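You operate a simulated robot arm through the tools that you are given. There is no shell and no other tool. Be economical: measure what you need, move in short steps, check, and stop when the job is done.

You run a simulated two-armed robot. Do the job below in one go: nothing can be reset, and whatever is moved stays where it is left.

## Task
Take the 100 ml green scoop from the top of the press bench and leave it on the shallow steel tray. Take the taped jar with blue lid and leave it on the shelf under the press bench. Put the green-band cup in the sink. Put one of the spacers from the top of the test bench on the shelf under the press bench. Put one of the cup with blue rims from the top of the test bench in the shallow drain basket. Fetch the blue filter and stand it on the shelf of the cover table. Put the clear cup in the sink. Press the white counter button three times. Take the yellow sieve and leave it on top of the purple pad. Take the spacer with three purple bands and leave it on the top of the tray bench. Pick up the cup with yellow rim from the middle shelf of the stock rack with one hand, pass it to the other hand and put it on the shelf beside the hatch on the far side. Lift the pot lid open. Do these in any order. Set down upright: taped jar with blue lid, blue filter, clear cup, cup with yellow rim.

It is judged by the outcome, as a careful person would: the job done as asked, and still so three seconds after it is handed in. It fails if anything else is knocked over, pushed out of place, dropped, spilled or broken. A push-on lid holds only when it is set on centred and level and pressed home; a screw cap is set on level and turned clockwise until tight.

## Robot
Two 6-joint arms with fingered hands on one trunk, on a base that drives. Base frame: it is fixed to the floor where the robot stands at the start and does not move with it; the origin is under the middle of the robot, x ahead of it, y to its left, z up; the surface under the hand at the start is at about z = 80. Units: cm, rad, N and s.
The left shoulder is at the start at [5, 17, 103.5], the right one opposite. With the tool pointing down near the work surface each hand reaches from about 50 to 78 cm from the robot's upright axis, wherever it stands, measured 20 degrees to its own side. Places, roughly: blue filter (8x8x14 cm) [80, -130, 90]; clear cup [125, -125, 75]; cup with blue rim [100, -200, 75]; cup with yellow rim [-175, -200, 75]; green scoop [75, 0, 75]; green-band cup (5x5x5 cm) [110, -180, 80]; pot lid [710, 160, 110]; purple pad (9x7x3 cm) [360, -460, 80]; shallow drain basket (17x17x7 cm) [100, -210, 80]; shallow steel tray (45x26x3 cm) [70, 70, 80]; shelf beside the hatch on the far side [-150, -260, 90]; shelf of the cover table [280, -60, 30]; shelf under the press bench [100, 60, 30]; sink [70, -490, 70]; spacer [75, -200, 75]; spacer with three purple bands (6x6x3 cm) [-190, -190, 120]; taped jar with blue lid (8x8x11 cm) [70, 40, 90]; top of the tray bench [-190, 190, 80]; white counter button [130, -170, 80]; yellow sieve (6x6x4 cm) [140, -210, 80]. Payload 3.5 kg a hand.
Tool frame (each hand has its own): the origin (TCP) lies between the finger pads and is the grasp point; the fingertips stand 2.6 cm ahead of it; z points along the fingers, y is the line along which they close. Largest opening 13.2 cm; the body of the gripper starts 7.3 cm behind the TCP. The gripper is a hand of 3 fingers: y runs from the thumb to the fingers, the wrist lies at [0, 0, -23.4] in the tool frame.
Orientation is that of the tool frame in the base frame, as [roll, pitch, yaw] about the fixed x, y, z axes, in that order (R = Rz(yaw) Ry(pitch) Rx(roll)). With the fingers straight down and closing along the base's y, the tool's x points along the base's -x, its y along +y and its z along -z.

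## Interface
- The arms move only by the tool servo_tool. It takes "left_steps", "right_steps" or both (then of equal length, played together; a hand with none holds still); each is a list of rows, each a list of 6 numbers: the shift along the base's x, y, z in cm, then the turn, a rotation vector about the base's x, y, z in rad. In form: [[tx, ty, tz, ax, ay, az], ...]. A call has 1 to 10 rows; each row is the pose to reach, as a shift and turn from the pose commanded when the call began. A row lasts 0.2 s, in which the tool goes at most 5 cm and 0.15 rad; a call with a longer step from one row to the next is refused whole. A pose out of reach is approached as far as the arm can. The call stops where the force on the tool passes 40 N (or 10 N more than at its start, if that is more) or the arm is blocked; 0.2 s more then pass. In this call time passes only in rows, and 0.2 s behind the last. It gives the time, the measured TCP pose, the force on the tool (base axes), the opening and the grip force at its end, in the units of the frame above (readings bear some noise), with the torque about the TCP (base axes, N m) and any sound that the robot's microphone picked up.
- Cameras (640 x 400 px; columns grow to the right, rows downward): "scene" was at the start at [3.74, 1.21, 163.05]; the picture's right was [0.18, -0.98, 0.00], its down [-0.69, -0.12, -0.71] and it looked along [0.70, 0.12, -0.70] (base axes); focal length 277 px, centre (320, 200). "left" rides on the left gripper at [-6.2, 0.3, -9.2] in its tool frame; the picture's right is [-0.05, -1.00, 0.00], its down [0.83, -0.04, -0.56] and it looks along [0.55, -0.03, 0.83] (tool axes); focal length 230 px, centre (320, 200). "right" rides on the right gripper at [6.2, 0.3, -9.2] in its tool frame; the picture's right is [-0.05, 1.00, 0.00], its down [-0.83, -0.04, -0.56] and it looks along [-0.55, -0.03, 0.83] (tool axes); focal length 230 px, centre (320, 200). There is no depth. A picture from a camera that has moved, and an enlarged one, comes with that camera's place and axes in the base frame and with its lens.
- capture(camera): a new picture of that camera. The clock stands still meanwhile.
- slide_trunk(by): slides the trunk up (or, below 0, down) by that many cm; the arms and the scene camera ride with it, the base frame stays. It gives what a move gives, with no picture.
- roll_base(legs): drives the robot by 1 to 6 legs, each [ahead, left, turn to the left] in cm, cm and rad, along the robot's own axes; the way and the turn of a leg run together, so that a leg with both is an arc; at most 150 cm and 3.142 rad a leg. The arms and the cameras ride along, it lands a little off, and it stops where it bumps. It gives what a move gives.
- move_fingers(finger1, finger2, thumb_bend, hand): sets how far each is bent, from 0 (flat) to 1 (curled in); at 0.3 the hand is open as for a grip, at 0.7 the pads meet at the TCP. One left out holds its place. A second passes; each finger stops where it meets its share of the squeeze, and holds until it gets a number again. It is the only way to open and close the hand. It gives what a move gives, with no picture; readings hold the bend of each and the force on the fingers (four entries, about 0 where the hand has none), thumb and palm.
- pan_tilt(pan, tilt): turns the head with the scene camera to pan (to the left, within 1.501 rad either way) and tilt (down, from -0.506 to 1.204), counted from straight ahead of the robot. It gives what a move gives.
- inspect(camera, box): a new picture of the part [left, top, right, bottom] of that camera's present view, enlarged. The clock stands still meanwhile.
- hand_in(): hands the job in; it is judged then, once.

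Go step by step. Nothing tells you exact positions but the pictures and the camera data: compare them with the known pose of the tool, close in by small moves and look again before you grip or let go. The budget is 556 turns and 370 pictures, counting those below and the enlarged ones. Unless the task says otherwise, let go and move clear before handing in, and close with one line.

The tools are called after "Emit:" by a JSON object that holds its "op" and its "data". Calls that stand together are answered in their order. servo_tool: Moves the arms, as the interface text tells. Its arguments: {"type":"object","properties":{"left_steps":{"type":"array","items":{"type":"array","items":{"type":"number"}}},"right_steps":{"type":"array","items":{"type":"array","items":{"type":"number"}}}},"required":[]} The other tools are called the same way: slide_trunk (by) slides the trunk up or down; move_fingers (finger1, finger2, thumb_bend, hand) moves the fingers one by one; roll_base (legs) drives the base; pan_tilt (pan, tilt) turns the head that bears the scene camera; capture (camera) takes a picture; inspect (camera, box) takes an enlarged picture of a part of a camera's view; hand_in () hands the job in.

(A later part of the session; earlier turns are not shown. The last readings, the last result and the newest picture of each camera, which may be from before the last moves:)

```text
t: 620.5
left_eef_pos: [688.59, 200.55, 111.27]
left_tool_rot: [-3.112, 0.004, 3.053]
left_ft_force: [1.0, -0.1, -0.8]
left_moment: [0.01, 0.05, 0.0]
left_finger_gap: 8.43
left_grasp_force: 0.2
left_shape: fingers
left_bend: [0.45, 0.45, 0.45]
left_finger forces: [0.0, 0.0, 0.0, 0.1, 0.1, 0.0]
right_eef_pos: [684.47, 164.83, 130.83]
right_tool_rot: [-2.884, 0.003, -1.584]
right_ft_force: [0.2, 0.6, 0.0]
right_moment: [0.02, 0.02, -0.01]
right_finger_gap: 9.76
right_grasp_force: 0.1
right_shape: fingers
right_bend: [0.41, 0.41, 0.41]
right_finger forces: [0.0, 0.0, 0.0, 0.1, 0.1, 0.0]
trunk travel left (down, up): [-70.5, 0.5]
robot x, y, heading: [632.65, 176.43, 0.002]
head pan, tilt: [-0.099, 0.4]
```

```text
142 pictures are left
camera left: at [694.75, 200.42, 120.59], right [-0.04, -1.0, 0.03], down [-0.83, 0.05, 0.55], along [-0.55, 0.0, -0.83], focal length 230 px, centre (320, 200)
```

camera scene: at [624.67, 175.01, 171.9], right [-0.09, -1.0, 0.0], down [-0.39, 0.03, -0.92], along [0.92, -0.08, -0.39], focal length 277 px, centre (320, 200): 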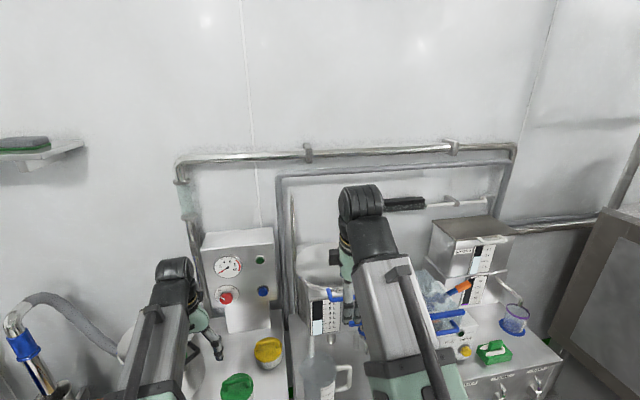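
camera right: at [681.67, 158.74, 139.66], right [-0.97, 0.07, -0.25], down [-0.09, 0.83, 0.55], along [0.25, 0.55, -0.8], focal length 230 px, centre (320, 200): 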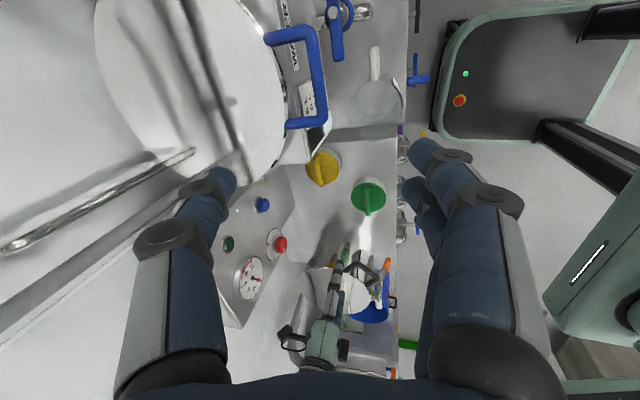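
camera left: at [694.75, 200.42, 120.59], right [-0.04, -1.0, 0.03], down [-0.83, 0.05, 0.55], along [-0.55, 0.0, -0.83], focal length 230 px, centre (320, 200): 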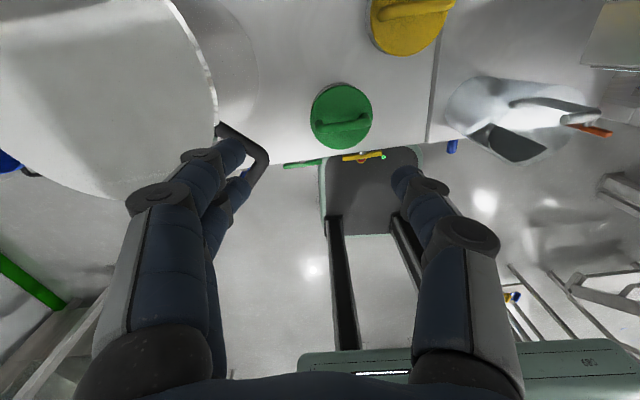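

The left hand is near the other pot's black handle; lifting it straight up right away.

Emit:
{"op": "servo_tool", "data": {"left_steps": [[0, 0, 4, 0, 0, 0], [0, 0, 8, 0, 0, 0], [0, 0, 12, 0, 0, 0], [0, 0, 16, 0, 0, 0], [0, 0, 20, 0, 0, 0], [0, 0, 24, 0, 0, 0]]}}

Emit:
{"op": "capture", "data": {"camera": "left"}}

Emit:
{"op": "inspect", "data": {"camera": "right", "box": [80, 0, 400, 200]}}

```text
t: 621.9
left_eef_pos: [692.63, 201.23, 126.87]
left_tool_rot: [-3.121, 0.042, 3.053]
left_ft_force: [-0.3, -0.7, -0.3]
left_moment: [-0.04, -0.02, -0.03]
left_finger_gap: 8.41
left_grasp_force: 0.0
left_shape: fingers
left_bend: [0.45, 0.45, 0.45]
left_finger forces: [0.0, 0.0, 0.1, 0.0, 0.0, 0.1]
left hand out of reach, approached as far as the arm can: row 3, 4, 5, 6
right_eef_pos: [684.24, 164.79, 131.09]
right_tool_rot: [-2.884, 0.003, -1.585]
right_ft_force: [0.0, 0.4, 0.6]
right_moment: [0.03, -0.02, 0.0]
right_finger_gap: 9.78
right_grasp_force: 0.0
right_shape: fingers
right_bend: [0.41, 0.41, 0.41]
right_finger forces: [0.1, 0.0, 0.0, 0.0, 0.0, 0.0]
trunk travel left (down, up): [-70.5, 0.5]
robot x, y, heading: [632.63, 176.31, 0.006]
head pan, tilt: [-0.099, 0.4]
```

```text
141 pictures are left
camera left: at [698.44, 200.89, 136.38], right [-0.04, -1.0, 0.02], down [-0.85, 0.04, 0.52], along [-0.52, 0.0, -0.85], focal length 230 px, centre (320, 200)
```

left: 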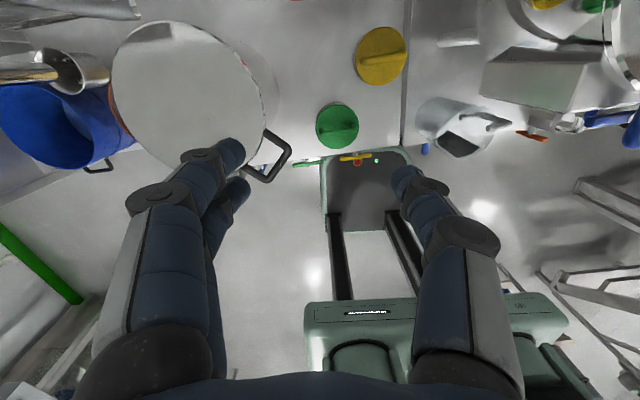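

```text
2.00 times, centred on (240, 100) of right
camera zoom: at [681.45, 158.75, 139.74], right [-0.96, 0.07, -0.25], down [-0.09, 0.83, 0.55], along [0.25, 0.55, -0.79], focal length 460 px, centre (480, 400)
```

zoom: 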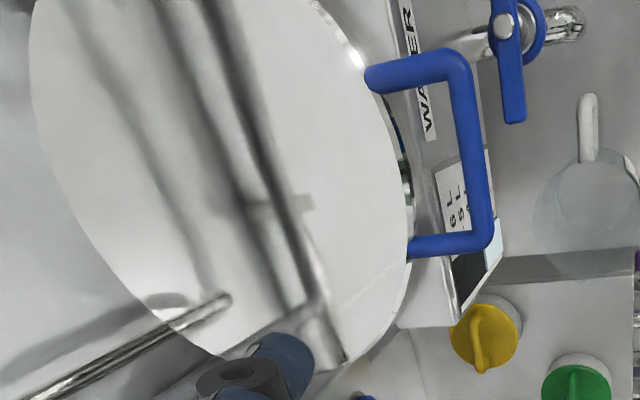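

Now an excellent view: bar centre ≈[689,161.5,112.7], 4.4 cm of loop behind it. Narrow the hand, then descend with the thumb into the loop.

Emit:
{"op": "move_fingers", "data": {"hand": "right", "finger1": 0.56, "finger2": 0.56, "thumb_bend": 0.58}}

Emit:
{"op": "servo_tool", "data": {"right_steps": [[1.5, -1.1, -2, 0, 0, 0], [3, -2.2, -5, 0, 0, 0], [4.3, -3.3, -8, 0, 0, 0], [4.4, -3.3, -10.5, 0, 0, 0]]}}

Emit:
{"op": "capture", "data": {"camera": "right"}}

```text
t: 622.9
left_eef_pos: [692.67, 201.09, 126.92]
left_tool_rot: [-3.122, 0.043, 3.052]
left_ft_force: [0.7, -0.1, 0.7]
left_moment: [-0.01, -0.02, 0.02]
left_finger_gap: 8.42
left_grasp_force: 0.0
left_shape: fingers
left_bend: [0.45, 0.45, 0.45]
left_finger forces: [0.1, 0.1, 0.0, 0.0, 0.1, 0.0]
right_eef_pos: [684.2, 164.67, 131.0]
right_tool_rot: [-2.886, 0.002, -1.584]
right_ft_force: [0.8, 0.0, 0.1]
right_moment: [0.01, 0.03, -0.01]
right_finger_gap: 4.7
right_grasp_force: 0.0
right_shape: fingers
right_bend: [0.56, 0.56, 0.57]
right_finger forces: [0.0, 0.0, 0.0, 0.0, 0.0, 0.1]
trunk travel left (down, up): [-70.5, 0.5]
robot x, y, heading: [632.11, 176.63, 0.001]
head pan, tilt: [-0.099, 0.4]
```

```text
t: 623.9
left_eef_pos: [692.62, 201.0, 126.91]
left_tool_rot: [-3.122, 0.043, 3.052]
left_ft_force: [-0.6, -1.1, 0.3]
left_moment: [0.01, 0.0, -0.02]
left_finger_gap: 8.4
left_grasp_force: 0.2
left_shape: fingers
left_bend: [0.45, 0.45, 0.45]
left_finger forces: [0.0, 0.0, 0.0, 0.0, 0.1, 0.0]
right_eef_pos: [688.33, 164.16, 120.25]
right_tool_rot: [-2.884, 0.004, -1.602]
right_ft_force: [-0.2, 0.3, 1.2]
right_moment: [0.01, 0.02, 0.03]
right_finger_gap: 4.68
right_grasp_force: 0.0
right_shape: fingers
right_bend: [0.56, 0.56, 0.57]
right_finger forces: [0.0, 0.0, 0.0, 0.0, 0.0, 0.0]
right hand out of reach, approached as far as the arm can: row 1, 2, 3, 4
trunk travel left (down, up): [-70.5, 0.5]
robot x, y, heading: [632.21, 176.42, 0.005]
head pan, tilt: [-0.099, 0.4]
```

```text
139 pictures are left
camera right: at [685.51, 158.13, 129.05], right [-0.96, 0.08, -0.26], down [-0.08, 0.83, 0.55], along [0.26, 0.55, -0.79], focal length 230 px, centre (320, 200)
```

right: 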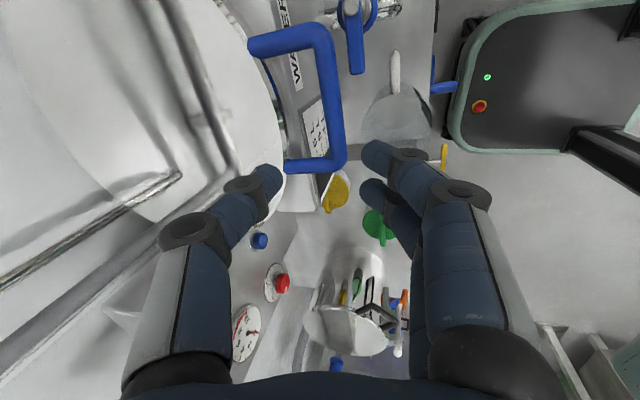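

Arm limit in y; shifting the base 2.7 cm to the right instead.

Emit:
{"op": "roll_base", "data": {"legs": [[0.4, -2.8, 0]]}}

Emit:
{"op": "servo_tool", "data": {"right_steps": [[0, 0, -1.5, 0, 0, 0], [0, 0, -3, 0, 0, 0]]}}

Emit:
{"op": "capture", "data": {"camera": "right"}}

```text
t: 624.7
left_eef_pos: [693.13, 197.91, 126.9]
left_tool_rot: [-3.123, 0.039, 3.052]
left_ft_force: [0.6, -0.5, -0.2]
left_moment: [0.06, 0.02, 0.0]
left_finger_gap: 8.39
left_grasp_force: 0.2
left_shape: fingers
left_bend: [0.45, 0.45, 0.45]
left_finger forces: [0.1, 0.0, 0.0, 0.0, 0.0, 0.0]
right_eef_pos: [688.89, 161.03, 120.36]
right_tool_rot: [-2.883, 0.006, -1.6]
right_ft_force: [0.5, -0.4, -0.4]
right_moment: [0.08, 0.0, -0.02]
right_finger_gap: 4.66
right_grasp_force: 0.0
right_shape: fingers
right_bend: [0.56, 0.56, 0.57]
right_finger forces: [0.0, 0.0, 0.0, 0.0, 0.0, 0.0]
trunk travel left (down, up): [-70.5, 0.5]
robot x, y, heading: [632.99, 173.13, 0.001]
head pan, tilt: [-0.099, 0.4]
```

```text
t: 625.3
left_eef_pos: [693.07, 198.22, 126.9]
left_tool_rot: [-3.123, 0.042, 3.053]
left_ft_force: [-0.5, 0.0, -0.4]
left_moment: [0.0, -0.03, 0.0]
left_finger_gap: 8.43
left_grasp_force: 0.1
left_shape: fingers
left_bend: [0.45, 0.45, 0.45]
left_finger forces: [0.0, 0.1, 0.1, 0.1, 0.0, 0.0]
right_eef_pos: [688.88, 161.37, 117.39]
right_tool_rot: [-2.882, 0.005, -1.6]
right_ft_force: [0.3, -0.2, 0.1]
right_moment: [0.0, -0.01, 0.02]
right_finger_gap: 4.67
right_grasp_force: 0.0
right_shape: fingers
right_bend: [0.56, 0.56, 0.57]
right_finger forces: [0.1, 0.0, 0.0, 0.0, 0.1, 0.0]
trunk travel left (down, up): [-70.5, 0.5]
robot x, y, heading: [633.04, 173.09, 0.004]
head pan, tilt: [-0.099, 0.4]
```

```text
138 pictures are left
camera right: at [685.96, 155.34, 126.11], right [-0.96, 0.08, -0.26], down [-0.08, 0.83, 0.55], along [0.26, 0.55, -0.79], focal length 230 px, centre (320, 200)
```

right: 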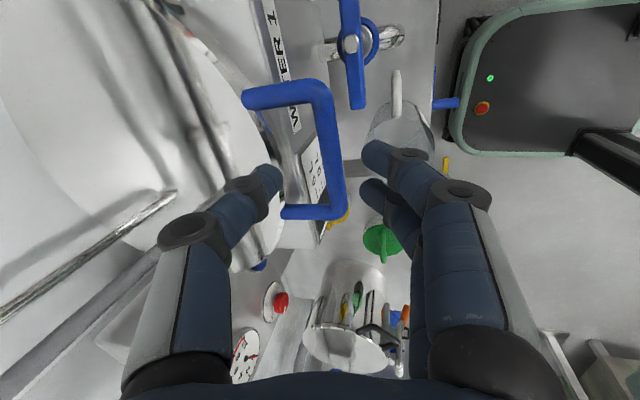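

Bar centred between thumb and fingers. Descend to pinch height and close.

Emit:
{"op": "servo_tool", "data": {"right_steps": [[0, -0.2, -1.2, 0, 0, 0], [0, -0.3, -2.4, 0, 0, 0], [0, -0.3, -3.3, 0, 0, 0]]}}

Emit:
{"op": "capture", "data": {"camera": "right"}}

```text
t: 626.1
left_eef_pos: [693.08, 198.19, 126.97]
left_tool_rot: [-3.121, 0.042, 3.053]
left_ft_force: [-0.2, 0.1, -0.3]
left_moment: [-0.01, -0.01, 0.02]
left_finger_gap: 8.42
left_grasp_force: 0.0
left_shape: fingers
left_bend: [0.45, 0.45, 0.45]
left_finger forces: [0.0, 0.0, 0.0, 0.0, 0.0, 0.1]
right_eef_pos: [688.83, 161.05, 113.9]
right_tool_rot: [-2.881, 0.004, -1.602]
right_ft_force: [0.4, 0.5, 0.2]
right_moment: [0.0, -0.02, 0.04]
right_finger_gap: 4.66
right_grasp_force: 0.1
right_shape: fingers
right_bend: [0.56, 0.56, 0.57]
right_finger forces: [0.0, 0.0, 0.0, 0.0, 0.0, 0.1]
trunk travel left (down, up): [-70.5, 0.5]
robot x, y, heading: [633.11, 173.74, 0.002]
head pan, tilt: [-0.099, 0.4]
```

```text
137 pictures are left
camera right: at [685.92, 155.11, 122.73], right [-0.96, 0.08, -0.26], down [-0.08, 0.83, 0.55], along [0.26, 0.55, -0.79], focal length 230 px, centre (320, 200)
```

right: 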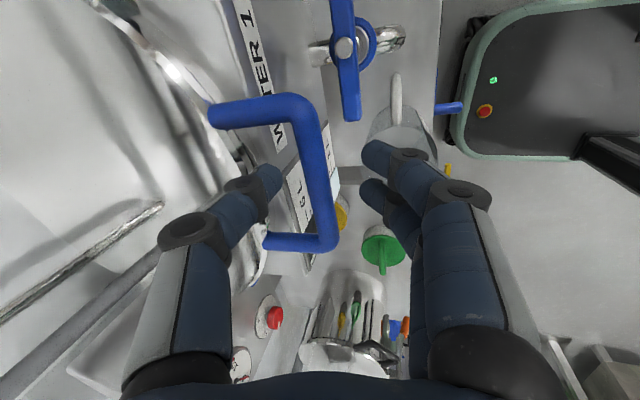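

Emit:
{"op": "move_fingers", "data": {"hand": "right", "finger1": 0.75, "finger2": 0.75, "thumb_bend": 0.75}}

Emit:
{"op": "capture", "data": {"camera": "right"}}

```text
t: 627.1
left_eef_pos: [693.01, 198.23, 126.94]
left_tool_rot: [-3.12, 0.042, 3.052]
left_ft_force: [0.6, 0.0, 0.0]
left_moment: [0.01, 0.03, 0.02]
left_finger_gap: 8.36
left_grasp_force: 0.0
left_shape: fingers
left_bend: [0.45, 0.45, 0.45]
left_finger forces: [0.0, 0.0, 0.1, 0.0, 0.1, 0.1]
right_eef_pos: [688.76, 161.08, 113.94]
right_tool_rot: [-2.885, 0.003, -1.599]
right_ft_force: [1.1, 1.2, -2.1]
right_moment: [-0.04, -0.05, 0.03]
right_finger_gap: 1.01
right_grasp_force: 10.4
right_shape: fingers
right_bend: [0.73, 0.72, 0.68]
right_finger forces: [4.2, 5.7, 0.0, 0.1, 11.5, 0.0]
trunk travel left (down, up): [-70.5, 0.5]
robot x, y, heading: [633.07, 173.6, 0.007]
head pan, tilt: [-0.099, 0.4]
```

```text
136 pictures are left
camera right: at [685.94, 155.12, 122.73], right [-0.96, 0.08, -0.26], down [-0.08, 0.83, 0.55], along [0.26, 0.55, -0.79], focal length 230 px, centre (320, 200)
```

right: 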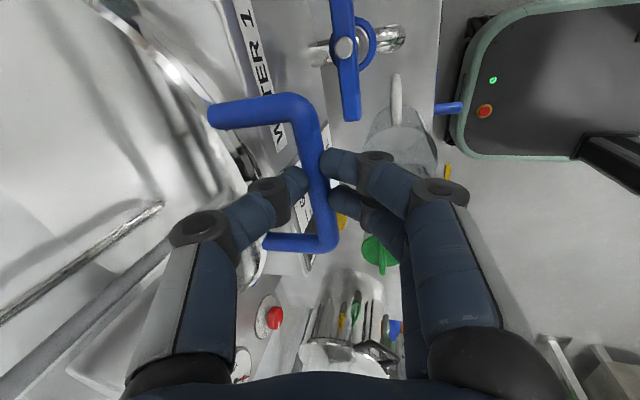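

Pinched on the bar. Lifting along the hinge arc in small steps and watching the forces.

Emit:
{"op": "servo_tool", "data": {"right_steps": [[0.05, 0, 1.6, 0, 0, 0], [0.16, 0, 3.2, 0, -0.04, 0], [0.36, 0, 4.8, 0, -0.08, 0]]}}

Emit:
{"op": "capture", "data": {"camera": "right"}}

Emit:
{"op": "capture", "data": {"camera": "scene"}}

```text
t: 627.9
left_eef_pos: [693.07, 198.31, 126.86]
left_tool_rot: [-3.123, 0.042, 3.054]
left_ft_force: [-1.0, 0.2, 0.8]
left_moment: [0.01, 0.01, 0.01]
left_finger_gap: 8.4
left_grasp_force: 0.0
left_shape: fingers
left_bend: [0.45, 0.45, 0.45]
left_finger forces: [0.0, 0.1, 0.0, 0.1, 0.0, 0.1]
right_eef_pos: [689.11, 161.07, 118.75]
right_tool_rot: [-2.804, 0.005, -1.604]
right_ft_force: [0.2, 0.6, -0.6]
right_moment: [0.0, 0.0, -0.01]
right_finger_gap: 0.0
right_grasp_force: 0.0
right_shape: fingers
right_bend: [0.74, 0.74, 0.73]
right_finger forces: [0.0, 0.0, 0.0, 0.0, 0.1, 0.0]
trunk travel left (down, up): [-70.5, 0.5]
robot x, y, heading: [633.19, 173.65, 0.008]
head pan, tilt: [-0.099, 0.4]
```

```text
135 pictures are left
camera right: at [685.56, 155.07, 127.29], right [-0.94, 0.08, -0.33], down [-0.12, 0.83, 0.54], along [0.32, 0.55, -0.77], focal length 230 px, centre (320, 200)
```

right: 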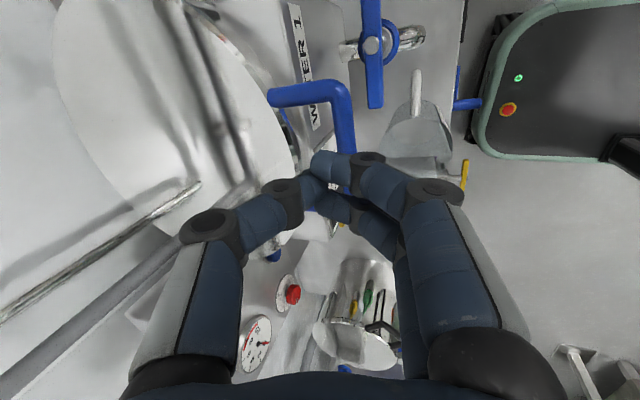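

```text
134 pictures are left
camera scene: at [637.82, 172.24, 171.9], right [-0.1, -1.0, 0.0], down [-0.39, 0.04, -0.92], along [0.92, -0.09, -0.39], focal length 277 px, centre (320, 200)
```

scene: 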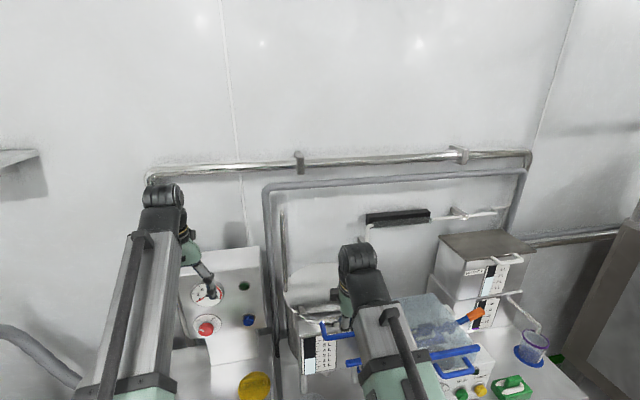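

The pinch slipped off at the fingertips. I'll go deeper so the closed fingers hook under the bar: open, re-centre, and descend until the bar is behind the fingertips.

Emit:
{"op": "servo_tool", "data": {"right_steps": [[-0.5, 0, 1.5, 0, 0, 0], [-0.9, -0.1, 2.5, 0, 0.05, 0]]}}

Emit:
{"op": "move_fingers", "data": {"hand": "right", "finger1": 0.56, "finger2": 0.56, "thumb_bend": 0.6}}

Emit:
{"op": "servo_tool", "data": {"right_steps": [[0, 0, -2, 0, 0, 0], [0, 0, -4, 0, 0, 0], [0, 0, -6, 0, 0, 0], [0, 0, -7.5, 0, 0, 0]]}}

Emit:
{"op": "capture", "data": {"camera": "right"}}

```text
t: 628.5
left_eef_pos: [692.92, 198.16, 126.83]
left_tool_rot: [-3.122, 0.042, 3.052]
left_ft_force: [0.1, 0.0, -0.4]
left_moment: [-0.01, -0.01, -0.01]
left_finger_gap: 8.42
left_grasp_force: 0.1
left_shape: fingers
left_bend: [0.45, 0.45, 0.45]
left_finger forces: [0.0, 0.0, 0.0, 0.0, 0.1, 0.0]
right_eef_pos: [688.22, 160.93, 121.26]
right_tool_rot: [-2.854, 0.003, -1.606]
right_ft_force: [-0.7, -0.7, -0.4]
right_moment: [0.0, -0.01, -0.02]
right_finger_gap: 0.0
right_grasp_force: 0.0
right_shape: fingers
right_bend: [0.74, 0.74, 0.73]
right_finger forces: [0.0, 0.0, 0.0, 0.1, 0.0, 0.0]
trunk travel left (down, up): [-70.5, 0.5]
robot x, y, heading: [632.9, 173.53, 0.01]
head pan, tilt: [-0.099, 0.4]
```

```text
t: 629.5
left_eef_pos: [693.17, 198.06, 126.88]
left_tool_rot: [-3.124, 0.042, 3.053]
left_ft_force: [-0.1, 0.0, 0.9]
left_moment: [-0.02, 0.03, 0.01]
left_finger_gap: 8.4
left_grasp_force: 0.2
left_shape: fingers
left_bend: [0.45, 0.45, 0.45]
left_finger forces: [0.0, 0.0, 0.1, 0.0, 0.0, 0.0]
right_eef_pos: [688.15, 160.96, 121.36]
right_tool_rot: [-2.852, 0.003, -1.605]
right_ft_force: [0.4, -0.4, -0.2]
right_moment: [0.0, 0.01, 0.0]
right_finger_gap: 4.09
right_grasp_force: 0.2
right_shape: fingers
right_bend: [0.56, 0.56, 0.6]
right_finger forces: [0.0, 0.0, 0.0, 0.0, 0.0, 0.1]
trunk travel left (down, up): [-70.5, 0.5]
robot x, y, heading: [633.02, 173.59, 0.007]
head pan, tilt: [-0.099, 0.4]
```

```text
t: 630.5
left_eef_pos: [693.03, 198.14, 126.98]
left_tool_rot: [-3.122, 0.042, 3.054]
left_ft_force: [0.1, 0.9, 0.5]
left_moment: [0.0, 0.0, -0.02]
left_finger_gap: 8.4
left_grasp_force: 0.1
left_shape: fingers
left_bend: [0.45, 0.45, 0.45]
left_finger forces: [0.0, 0.0, 0.0, 0.0, 0.0, 0.0]
right_eef_pos: [688.25, 160.89, 113.77]
right_tool_rot: [-2.85, 0.004, -1.6]
right_ft_force: [0.1, -0.1, -0.8]
right_moment: [-0.05, -0.01, 0.01]
right_finger_gap: 4.05
right_grasp_force: 0.0
right_shape: fingers
right_bend: [0.56, 0.56, 0.6]
right_finger forces: [0.0, 0.0, 0.0, 0.1, 0.0, 0.0]
trunk travel left (down, up): [-70.5, 0.5]
robot x, y, heading: [632.71, 173.48, 0.004]
head pan, tilt: [-0.099, 0.4]
```

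```text
133 pictures are left
camera right: at [685.11, 154.92, 122.52], right [-0.95, 0.08, -0.28], down [-0.09, 0.83, 0.55], along [0.28, 0.55, -0.79], focal length 230 px, centre (320, 200)
```

right: 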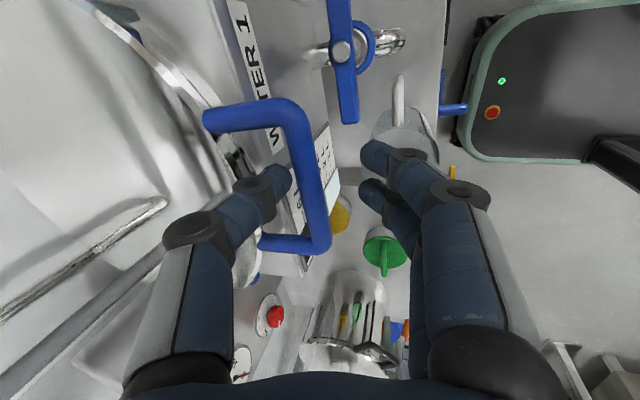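

Emit:
{"op": "servo_tool", "data": {"right_steps": [[0, 0, -0.6, 0, 0, 0], [0, 0, -1.2, 0, 0, 0], [0, 0, -1.8, 0, 0, 0], [0, 0, -2.3, 0, 0, 0]]}}

Emit:
{"op": "capture", "data": {"camera": "right"}}

```text
t: 631.5
left_eef_pos: [692.99, 198.17, 126.97]
left_tool_rot: [-3.122, 0.043, 3.053]
left_ft_force: [-0.2, -0.2, 0.4]
left_moment: [-0.04, 0.01, 0.0]
left_finger_gap: 8.41
left_grasp_force: 0.1
left_shape: fingers
left_bend: [0.45, 0.45, 0.45]
left_finger forces: [0.1, 0.1, 0.0, 0.0, 0.0, 0.0]
right_eef_pos: [688.11, 160.66, 111.55]
right_tool_rot: [-2.854, 0.004, -1.601]
right_ft_force: [0.0, 0.4, -0.3]
right_moment: [0.0, -0.02, 0.01]
right_finger_gap: 4.08
right_grasp_force: 0.1
right_shape: fingers
right_bend: [0.56, 0.56, 0.6]
right_finger forces: [0.0, 0.1, 0.0, 0.0, 0.0, 0.1]
trunk travel left (down, up): [-70.5, 0.5]
robot x, y, heading: [632.87, 173.6, -0.0]
head pan, tilt: [-0.099, 0.4]
```

```text
132 pictures are left
camera right: at [685.03, 154.83, 120.26], right [-0.96, 0.08, -0.28], down [-0.09, 0.83, 0.55], along [0.28, 0.55, -0.79], focal length 230 px, centre (320, 200)
```

right: 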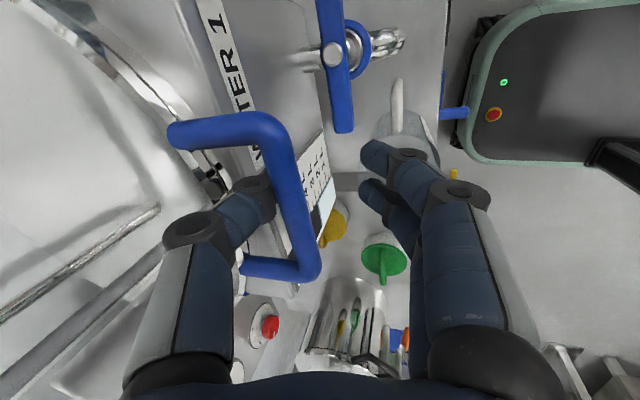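

The thumb is now behind and below the bar. Closing.

Emit:
{"op": "move_fingers", "data": {"hand": "right", "finger1": 0.85, "finger2": 0.85, "thumb_bend": 0.75}}

Emit:
{"op": "capture", "data": {"camera": "right"}}

```text
t: 632.5
left_eef_pos: [693.38, 198.16, 126.79]
left_tool_rot: [-3.124, 0.04, 3.053]
left_ft_force: [0.3, 0.2, -0.1]
left_moment: [-0.04, 0.0, -0.02]
left_finger_gap: 8.44
left_grasp_force: 0.0
left_shape: fingers
left_bend: [0.45, 0.45, 0.45]
left_finger forces: [0.0, 0.0, 0.1, 0.0, 0.0, 0.0]
right_eef_pos: [688.48, 160.8, 111.43]
right_tool_rot: [-2.854, 0.004, -1.602]
right_ft_force: [21.2, 0.0, -1.8]
right_moment: [-0.06, 0.04, 0.03]
right_finger_gap: 0.5
right_grasp_force: 18.3
right_shape: fingers
right_bend: [0.81, 0.8, 0.69]
right_finger forces: [7.2, 8.2, 0.1, 0.0, 21.1, 0.0]
trunk travel left (down, up): [-70.5, 0.5]
robot x, y, heading: [633.07, 173.43, 0.006]
head pan, tilt: [-0.099, 0.4]
```

```text
131 pictures are left
camera right: at [685.31, 154.84, 120.19], right [-0.96, 0.08, -0.28], down [-0.09, 0.83, 0.55], along [0.28, 0.55, -0.79], focal length 230 px, centre (320, 200)
```

right: 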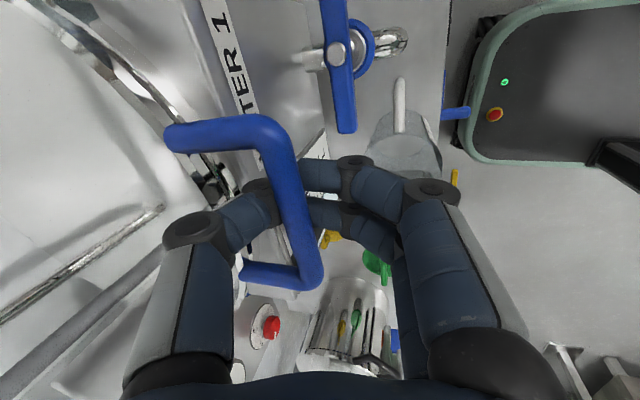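

Hooked around the bar. Lifting along the arc in small steps.

Emit:
{"op": "servo_tool", "data": {"right_steps": [[0.2, 0, 1.0, 0, 0, 0], [0.3, 0, 2.0, 0, 0, 0], [0.4, 0, 3.2, 0, -0.04, 0]]}}

Emit:
{"op": "capture", "data": {"camera": "right"}}

```text
t: 633.3
left_eef_pos: [693.25, 198.14, 126.79]
left_tool_rot: [-3.122, 0.04, 3.052]
left_ft_force: [-0.1, -0.8, 0.1]
left_moment: [-0.01, -0.01, -0.02]
left_finger_gap: 8.41
left_grasp_force: 0.1
left_shape: fingers
left_bend: [0.45, 0.45, 0.45]
left_finger forces: [0.1, 0.0, 0.0, 0.0, 0.0, 0.0]
right_eef_pos: [688.76, 160.82, 114.68]
right_tool_rot: [-2.816, 0.005, -1.602]
right_ft_force: [11.7, -2.4, -4.8]
right_moment: [-0.01, 0.08, 0.04]
right_finger_gap: 0.52
right_grasp_force: 17.2
right_shape: fingers
right_bend: [0.81, 0.8, 0.69]
right_finger forces: [8.1, 8.0, 0.0, 0.0, 19.0, 0.0]
trunk travel left (down, up): [-70.5, 0.5]
robot x, y, heading: [633.03, 173.54, 0.009]
head pan, tilt: [-0.099, 0.4]
```

```text
130 pictures are left
camera right: at [685.3, 154.87, 123.21], right [-0.94, 0.08, -0.32], down [-0.11, 0.83, 0.54], along [0.31, 0.55, -0.78], focal length 230 px, centre (320, 200)
```

right: 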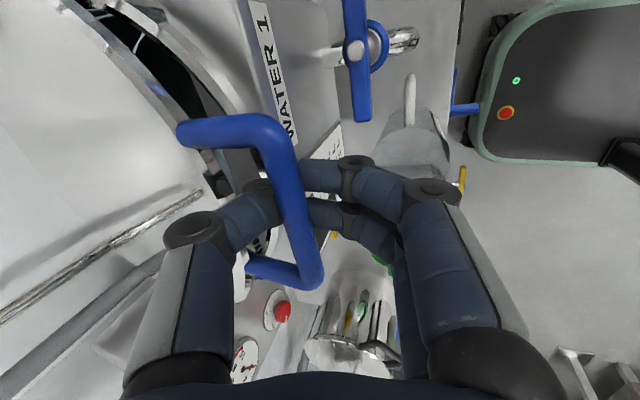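

The lid is opening. Continuing along the arc.

Emit:
{"op": "servo_tool", "data": {"right_steps": [[0.5, 0, 1.6, 0, -0.03, 0], [0.9, 0, 3.2, 0, -0.06, 0], [1.3, 0, 4.7, 0, -0.1, 0], [1.8, 0, 6.2, 0, -0.14, 0]]}}

Emit:
{"op": "capture", "data": {"camera": "right"}}

```text
t: 634.3
left_eef_pos: [693.15, 198.34, 126.83]
left_tool_rot: [-3.122, 0.04, 3.052]
left_ft_force: [-0.3, -0.5, 0.8]
left_moment: [0.01, -0.03, 0.02]
left_finger_gap: 8.39
left_grasp_force: 0.0
left_shape: fingers
left_bend: [0.45, 0.45, 0.45]
left_finger forces: [0.0, 0.1, 0.0, 0.1, 0.1, 0.0]
right_eef_pos: [690.56, 160.96, 120.73]
right_tool_rot: [-2.673, 0.009, -1.601]
right_ft_force: [6.4, 3.8, -5.8]
right_moment: [-0.02, 0.17, 0.02]
right_finger_gap: 0.55
right_grasp_force: 15.6
right_shape: fingers
right_bend: [0.82, 0.81, 0.69]
right_finger forces: [6.7, 5.6, 0.0, 0.0, 17.7, 0.1]
trunk travel left (down, up): [-70.5, 0.5]
robot x, y, heading: [632.68, 173.54, 0.006]
head pan, tilt: [-0.099, 0.4]
```

```text
129 pictures are left
camera right: at [685.9, 154.99, 128.81], right [-0.89, 0.08, -0.45], down [-0.19, 0.83, 0.52], along [0.42, 0.55, -0.72], focal length 230 px, centre (320, 200)
```

right: 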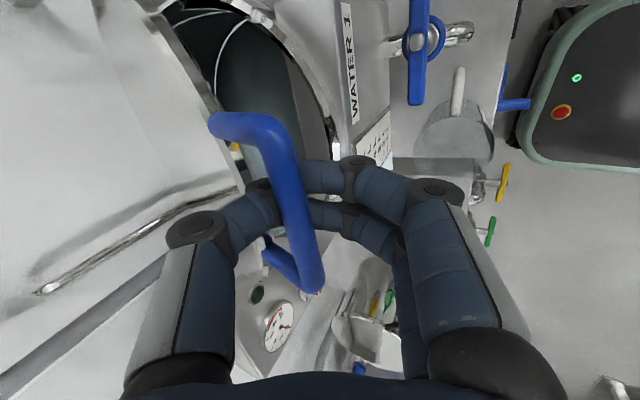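

Emit:
{"op": "servo_tool", "data": {"right_steps": [[0.7, 0, 1.8, 0, -0.06, 0], [1.5, 0, 3.6, 0, -0.12, 0], [2.4, 0, 5.3, 0, -0.18, 0], [3.4, 0, 7, 0, -0.24, 0], [4.5, 0, 8.5, 0, -0.3, 0]]}}

Emit:
{"op": "capture", "data": {"camera": "right"}}

```text
t: 635.5
left_eef_pos: [693.51, 198.46, 126.64]
left_tool_rot: [-3.12, 0.038, 3.053]
left_ft_force: [-1.1, 0.9, 0.5]
left_moment: [-0.01, -0.01, 0.0]
left_finger_gap: 8.4
left_grasp_force: 0.2
left_shape: fingers
left_bend: [0.45, 0.45, 0.45]
left_finger forces: [0.0, 0.1, 0.0, 0.0, 0.0, 0.0]
right_eef_pos: [695.41, 161.16, 129.3]
right_tool_rot: [-2.377, 0.016, -1.592]
right_ft_force: [20.9, 17.2, -20.1]
right_moment: [-0.22, 0.61, 0.2]
right_finger_gap: 0.77
right_grasp_force: 19.0
right_shape: fingers
right_bend: [0.83, 0.82, 0.66]
right_finger forces: [7.1, 5.8, 0.0, 0.0, 25.6, 0.0]
trunk travel left (down, up): [-70.5, 0.5]
robot x, y, heading: [632.95, 173.31, 0.006]
head pan, tilt: [-0.099, 0.4]
```

```text
128 pictures are left
camera right: at [688.67, 155.31, 135.51], right [-0.72, 0.08, -0.69], down [-0.33, 0.83, 0.44], along [0.61, 0.55, -0.57], focal length 230 px, centre (320, 200)
```

right: 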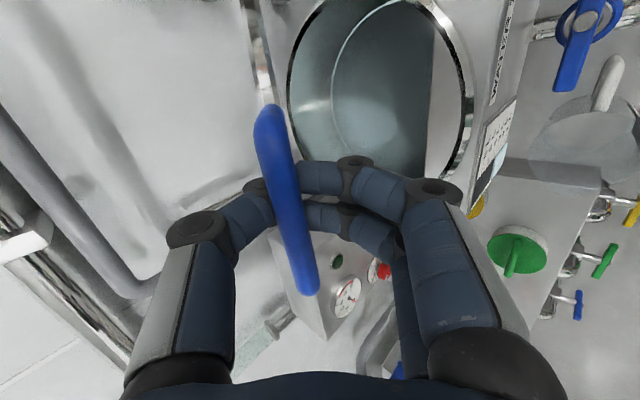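

Lid about 40° open; the forces show I should move a bit more toward the hinge. Relieving first.

Emit:
{"op": "servo_tool", "data": {"right_steps": [[0.5, 0.3, -0.3, 0, 0, 0], [1.0, 0.5, -0.5, 0, 0, 0]]}}

```text
t: 636.1
left_eef_pos: [693.02, 198.1, 126.94]
left_tool_rot: [-3.121, 0.042, 3.052]
left_ft_force: [0.3, 0.2, 0.1]
left_moment: [0.02, -0.02, 0.01]
left_finger_gap: 8.4
left_grasp_force: 0.1
left_shape: fingers
left_bend: [0.45, 0.45, 0.45]
left_finger forces: [0.0, 0.1, 0.0, 0.0, 0.1, 0.1]
right_eef_pos: [695.9, 161.28, 129.01]
right_tool_rot: [-2.371, 0.015, -1.599]
right_ft_force: [2.3, 2.7, -2.0]
right_moment: [-0.05, 0.05, 0.01]
right_finger_gap: 0.44
right_grasp_force: 4.4
right_shape: fingers
right_bend: [0.83, 0.83, 0.71]
right_finger forces: [5.3, 0.1, 0.0, 0.1, 4.1, 0.0]
trunk travel left (down, up): [-70.5, 0.5]
robot x, y, heading: [632.82, 173.28, 0.007]
head pan, tilt: [-0.099, 0.4]
```

Relieved. Continue up and back.

Emit:
{"op": "servo_tool", "data": {"right_steps": [[1.2, 0, 1.2, 0, -0.05, 0], [2.5, 0, 2.3, 0, -0.1, 0], [3.9, 0, 3.3, 0, -0.15, 0], [5.3, 0, 4.2, 0, -0.2, 0]]}}

Emit:
{"op": "capture", "data": {"camera": "right"}}

Emit:
{"op": "capture", "data": {"camera": "scene"}}

```text
t: 637.1
left_eef_pos: [693.16, 198.13, 126.97]
left_tool_rot: [-3.122, 0.043, 3.052]
left_ft_force: [-0.2, -0.2, 0.8]
left_moment: [-0.02, -0.01, -0.01]
left_finger_gap: 8.41
left_grasp_force: 0.0
left_shape: fingers
left_bend: [0.45, 0.45, 0.45]
left_finger forces: [0.1, 0.0, 0.0, 0.0, 0.0, 0.1]
right_eef_pos: [701.39, 161.39, 133.23]
right_tool_rot: [-2.173, 0.023, -1.591]
right_ft_force: [-1.0, 0.4, -2.5]
right_moment: [0.03, -0.1, 0.02]
right_finger_gap: 0.43
right_grasp_force: 0.9
right_shape: fingers
right_bend: [0.83, 0.83, 0.71]
right_finger forces: [1.2, 1.6, 0.0, 0.0, 0.1, 0.1]
trunk travel left (down, up): [-70.5, 0.5]
robot x, y, heading: [632.85, 173.26, 0.004]
head pan, tilt: [-0.099, 0.4]
```

```text
127 pictures are left
camera right: at [693.41, 155.5, 138.06], right [-0.56, 0.08, -0.82], down [-0.42, 0.83, 0.37], along [0.71, 0.55, -0.43], focal length 230 px, centre (320, 200)
```

right: 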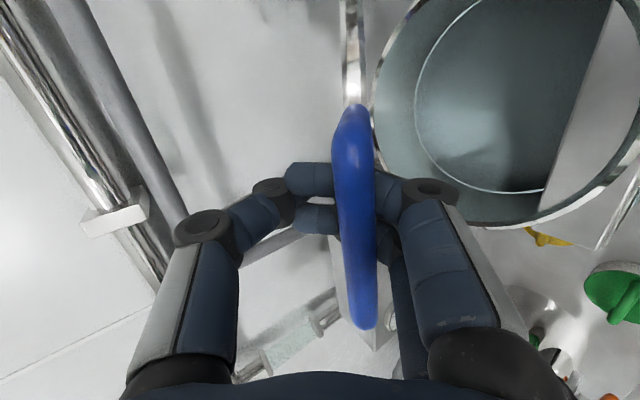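

```text
126 pictures are left
camera scene: at [637.84, 172.23, 171.9], right [-0.1, -1.0, 0.0], down [-0.39, 0.04, -0.92], along [0.92, -0.09, -0.39], focal length 277 px, centre (320, 200)
```

scene: 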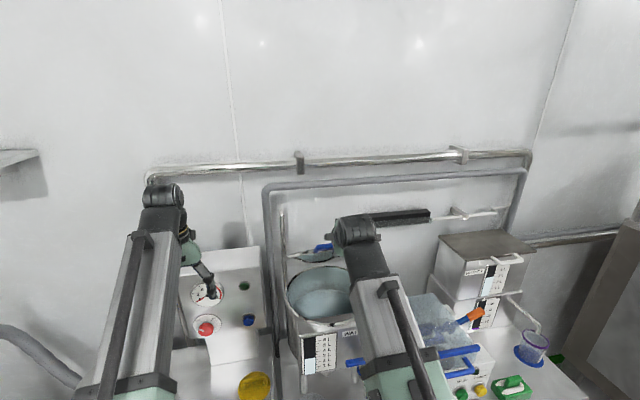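

Nearly upright. Pushing further back with the fingers under the bar.

Emit:
{"op": "servo_tool", "data": {"right_steps": [[1.5, 0, 1.0, 0, 0, 0], [3, 0, 1.9, 0, -0.03, 0], [4.5, 0, 2.6, 0, -0.06, 0], [6, 0, 3.2, 0, -0.09, 0]]}}

Emit:
{"op": "capture", "data": {"camera": "right"}}

Emit:
{"op": "inspect", "data": {"camera": "scene", "box": [240, 180, 440, 340]}}

```text
t: 638.1
left_eef_pos: [692.92, 198.15, 126.86]
left_tool_rot: [-3.123, 0.041, 3.054]
left_ft_force: [0.4, 0.3, 0.2]
left_moment: [0.0, 0.02, -0.03]
left_finger_gap: 8.42
left_grasp_force: 0.0
left_shape: fingers
left_bend: [0.45, 0.45, 0.45]
left_finger forces: [0.0, 0.0, 0.0, 0.1, 0.0, 0.1]
right_eef_pos: [707.18, 161.42, 136.41]
right_tool_rot: [-2.082, 0.025, -1.59]
right_ft_force: [-1.6, 0.4, -0.6]
right_moment: [0.03, -0.07, -0.01]
right_finger_gap: 0.49
right_grasp_force: 1.4
right_shape: fingers
right_bend: [0.84, 0.83, 0.71]
right_finger forces: [0.0, 2.2, 0.0, 0.1, 0.0, 0.0]
trunk travel left (down, up): [-70.5, 0.5]
robot x, y, heading: [632.79, 173.19, -0.002]
head pan, tilt: [-0.099, 0.4]
```

```text
125 pictures are left
camera right: at [698.9, 155.37, 140.48], right [-0.49, 0.08, -0.87], down [-0.45, 0.83, 0.33], along [0.75, 0.55, -0.37], focal length 230 px, centre (320, 200)
```

right: 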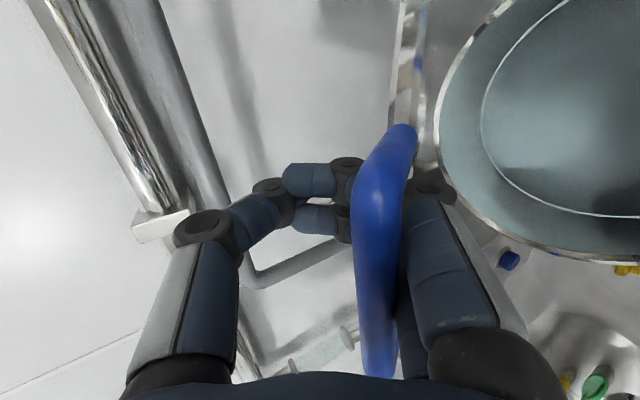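

```text
2.50 times, centred on (340, 260) of scene
camera zoom: at [637.78, 172.25, 171.9], right [-0.1, -1.0, 0.0], down [-0.39, 0.04, -0.92], along [0.92, -0.09, -0.39], focal length 693 px, centre (270, 50)
```

zoom: 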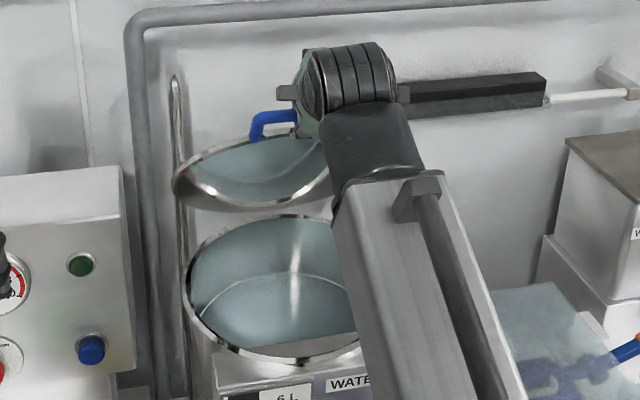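

Emit:
{"op": "servo_tool", "data": {"right_steps": [[2, 0, 0.8, 0, 0, 0], [4, 0, 1.4, 0, 0, 0], [6, 0, 1.8, 0, 0, 0], [8, 0, 2, 0, 0, 0]]}}

Emit:
{"op": "capture", "data": {"camera": "right"}}

Emit:
{"op": "inspect", "data": {"camera": "scene", "box": [240, 180, 440, 340]}}

```text
t: 639.2
left_eef_pos: [692.72, 198.23, 127.02]
left_tool_rot: [-3.122, 0.045, 3.05]
left_ft_force: [0.2, 0.0, -0.6]
left_moment: [-0.01, 0.0, 0.01]
left_finger_gap: 8.42
left_grasp_force: 0.1
left_shape: fingers
left_bend: [0.45, 0.45, 0.45]
left_finger forces: [0.1, 0.0, 0.0, 0.1, 0.0, 0.1]
right_eef_pos: [714.73, 161.82, 139.66]
right_tool_rot: [-2.062, 0.031, -1.585]
right_ft_force: [-8.1, 5.6, 24.4]
right_moment: [0.35, 1.13, 0.03]
right_finger_gap: 0.58
right_grasp_force: 16.2
right_shape: fingers
right_bend: [0.84, 0.82, 0.71]
right_finger forces: [8.0, 24.4, 0.1, 0.1, 0.1, 0.0]
trunk travel left (down, up): [-70.5, 0.5]
robot x, y, heading: [632.99, 173.49, 0.005]
head pan, tilt: [-0.099, 0.4]
stopped in row 4 (right hand): the force on the tool passed its limit at 42 N (the readings are from after the stop); the commanded pose is now the measured one
```

```text
123 pictures are left
camera right: at [706.39, 155.79, 143.51], right [-0.47, 0.08, -0.88], down [-0.46, 0.83, 0.32], along [0.75, 0.56, -0.35], focal length 230 px, centre (320, 200)
```

right: 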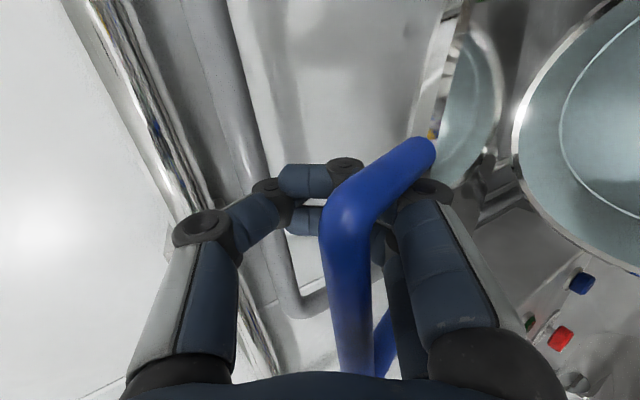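

```text
2.50 times, centred on (340, 260) of scene
camera zoom: at [637.48, 172.32, 171.93], right [-0.09, -1.0, 0.0], down [-0.39, 0.04, -0.92], along [0.92, -0.09, -0.39], focal length 693 px, centre (270, 50)
```

zoom: 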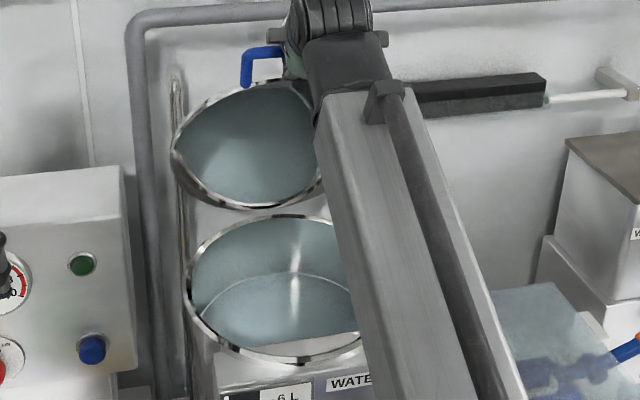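

Lid is near ~80°; the curled fingers press on the lid edge. Relieve upward a little while flattening the hand, then keep pushing back.

Emit:
{"op": "servo_tool", "data": {"right_steps": [[0, 0, 0.8, 0, -0.05, 0], [0.3, 0, 1.3, 0, -0.12, 0]]}}

Emit:
{"op": "servo_tool", "data": {"right_steps": [[1, 0, 0.2, 0, -0.08, 0], [2, 0, 0.3, 0, -0.15, 0]]}}

Emit:
{"op": "capture", "data": {"camera": "right"}}

Emit:
{"op": "inspect", "data": {"camera": "scene", "box": [240, 180, 440, 340]}}

```text
t: 639.8
left_eef_pos: [692.81, 198.41, 126.9]
left_tool_rot: [-3.121, 0.044, 3.054]
left_ft_force: [0.3, -0.3, 0.3]
left_moment: [0.01, 0.0, 0.02]
left_finger_gap: 8.4
left_grasp_force: 0.1
left_shape: fingers
left_bend: [0.45, 0.45, 0.45]
left_finger forces: [0.0, 0.1, 0.0, 0.0, 0.0, 0.0]
right_eef_pos: [715.06, 161.9, 140.28]
right_tool_rot: [-1.953, 0.027, -1.583]
right_ft_force: [-8.1, 9.3, 10.7]
right_moment: [0.38, 0.65, -0.01]
right_finger_gap: 0.5
right_grasp_force: 12.5
right_shape: fingers
right_bend: [0.84, 0.83, 0.71]
right_finger forces: [8.9, 16.5, 0.0, 0.0, 0.0, 0.0]
trunk travel left (down, up): [-70.5, 0.5]
robot x, y, heading: [632.88, 173.33, 0.006]
head pan, tilt: [-0.099, 0.4]
```

```text
t: 640.4
left_eef_pos: [692.61, 198.53, 127.07]
left_tool_rot: [-3.122, 0.047, 3.053]
left_ft_force: [0.5, -0.4, -0.6]
left_moment: [0.01, -0.01, 0.02]
left_finger_gap: 8.41
left_grasp_force: 0.0
left_shape: fingers
left_bend: [0.45, 0.45, 0.45]
left_finger forces: [0.1, 0.0, 0.0, 0.0, 0.0, 0.1]
right_eef_pos: [716.83, 162.1, 141.39]
right_tool_rot: [-1.793, 0.029, -1.574]
right_ft_force: [-11.2, 14.8, 30.1]
right_moment: [0.68, 1.29, 0.02]
right_finger_gap: 0.6
right_grasp_force: 23.5
right_shape: fingers
right_bend: [0.83, 0.82, 0.71]
right_finger forces: [14.5, 31.6, 0.1, 0.1, 0.0, 0.0]
trunk travel left (down, up): [-70.5, 0.5]
robot x, y, heading: [632.58, 173.33, 0.008]
head pan, tilt: [-0.099, 0.4]
```

```text
121 pictures are left
camera right: at [707.79, 156.07, 142.79], right [-0.22, 0.08, -0.97], down [-0.53, 0.83, 0.19], along [0.82, 0.55, -0.14], focal length 230 px, centre (320, 200)
```

right: 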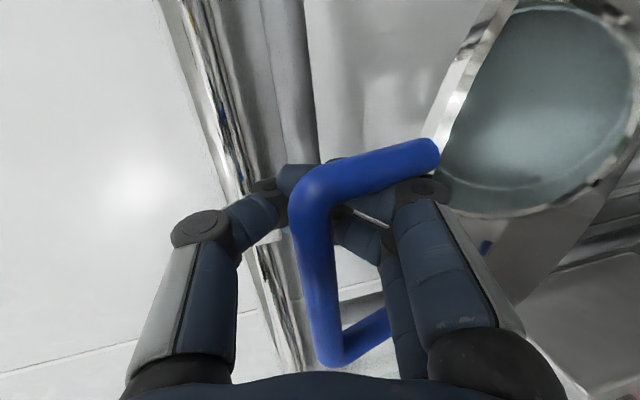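

```text
2.50 times, centred on (340, 260) of scene
camera zoom: at [637.18, 172.61, 171.96], right [-0.09, -1.0, 0.0], down [-0.38, 0.03, -0.92], along [0.92, -0.09, -0.39], focal length 693 px, centre (270, 50)
```

zoom: 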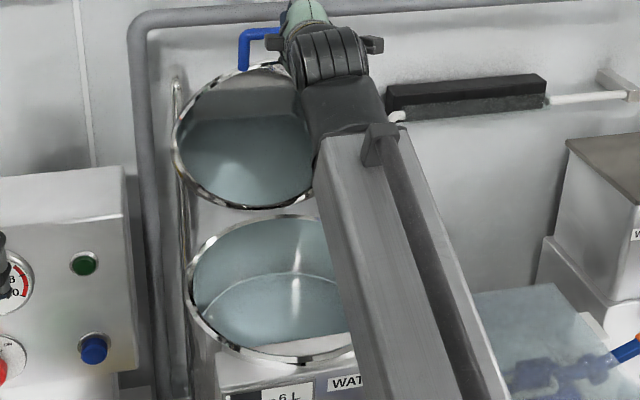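

Lid is about vertical. Loosening the fingers so they no longer press on the lid rim, still straddling the bar.

Emit:
{"op": "move_fingers", "data": {"hand": "right", "finger1": 0.6, "finger2": 0.6, "thumb_bend": 0.58}}

Emit:
{"op": "capture", "data": {"camera": "right"}}

Emit:
{"op": "inspect", "data": {"camera": "scene", "box": [240, 180, 440, 340]}}

```text
t: 641.4
left_eef_pos: [692.49, 198.48, 127.15]
left_tool_rot: [-3.122, 0.044, 3.051]
left_ft_force: [-0.1, 0.0, 0.6]
left_moment: [-0.01, -0.02, 0.01]
left_finger_gap: 8.43
left_grasp_force: 0.2
left_shape: fingers
left_bend: [0.45, 0.45, 0.45]
left_finger forces: [0.0, 0.1, 0.0, 0.0, 0.1, 0.1]
right_eef_pos: [716.73, 162.0, 141.52]
right_tool_rot: [-1.789, 0.029, -1.577]
right_ft_force: [-11.5, 18.5, 38.1]
right_moment: [0.49, 1.27, -0.32]
right_finger_gap: 2.35
right_grasp_force: 24.6
right_shape: fingers
right_bend: [0.65, 0.62, 0.57]
right_finger forces: [23.9, 25.4, 0.0, 0.1, 0.0, 0.1]
trunk travel left (down, up): [-70.5, 0.5]
robot x, y, heading: [632.78, 173.27, 0.008]
head pan, tilt: [-0.099, 0.4]
```

```text
119 pictures are left
camera right: at [707.69, 156.02, 142.94], right [-0.22, 0.08, -0.97], down [-0.53, 0.83, 0.19], along [0.82, 0.55, -0.14], focal length 230 px, centre (320, 200)
```

right: 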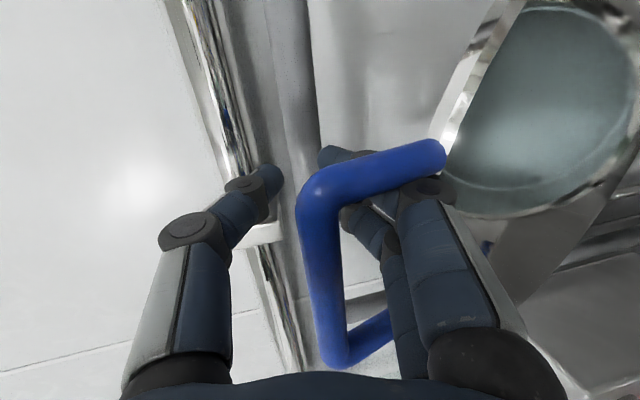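

```text
2.50 times, centred on (340, 260) of scene
camera zoom: at [637.12, 172.65, 171.93], right [-0.09, -1.0, 0.0], down [-0.38, 0.03, -0.92], along [0.92, -0.09, -0.39], focal length 693 px, centre (270, 50)
```

zoom: 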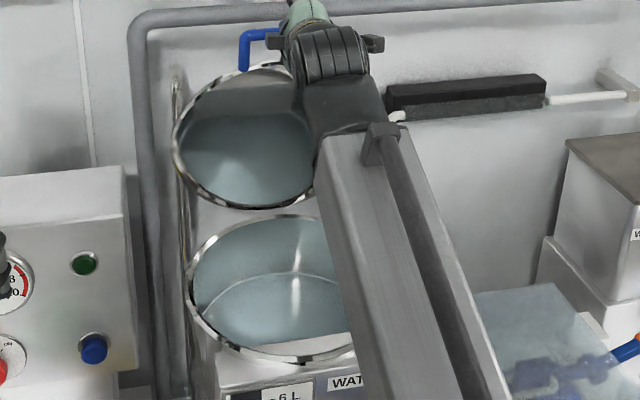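

The fingers press on the loop's near arm and lid edge; shifting the hand +y and up.

Emit:
{"op": "servo_tool", "data": {"right_steps": [[0, 0.6, 0.6, 0, 0, 0], [0, 1.0, 1.2, 0, 0, 0]]}}

Emit:
{"op": "capture", "data": {"camera": "right"}}

```text
t: 642.0
left_eef_pos: [692.8, 198.18, 127.12]
left_tool_rot: [-3.123, 0.043, 3.052]
left_ft_force: [0.2, 0.6, -0.1]
left_moment: [0.01, -0.03, 0.01]
left_finger_gap: 8.42
left_grasp_force: 0.1
left_shape: fingers
left_bend: [0.45, 0.45, 0.45]
left_finger forces: [0.1, 0.0, 0.0, 0.0, 0.0, 0.0]
right_eef_pos: [717.22, 162.26, 142.0]
right_tool_rot: [-1.798, 0.029, -1.586]
right_ft_force: [-7.5, -6.3, 22.2]
right_moment: [-0.13, 0.84, 0.32]
right_finger_gap: 3.34
right_grasp_force: 13.9
right_shape: fingers
right_bend: [0.62, 0.61, 0.57]
right_finger forces: [8.3, 19.3, 0.0, 0.1, 0.0, 0.0]
trunk travel left (down, up): [-70.5, 0.5]
robot x, y, heading: [632.98, 173.02, 0.007]
head pan, tilt: [-0.099, 0.4]
```

```text
117 pictures are left
camera right: at [707.98, 156.17, 143.59], right [-0.23, 0.08, -0.97], down [-0.52, 0.83, 0.19], along [0.82, 0.55, -0.15], focal length 230 px, centre (320, 200)
```

right: 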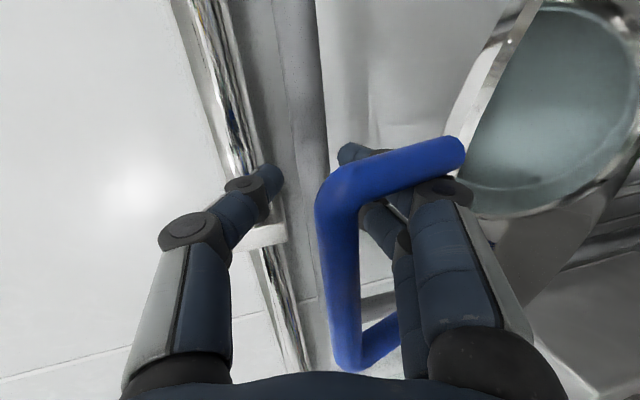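

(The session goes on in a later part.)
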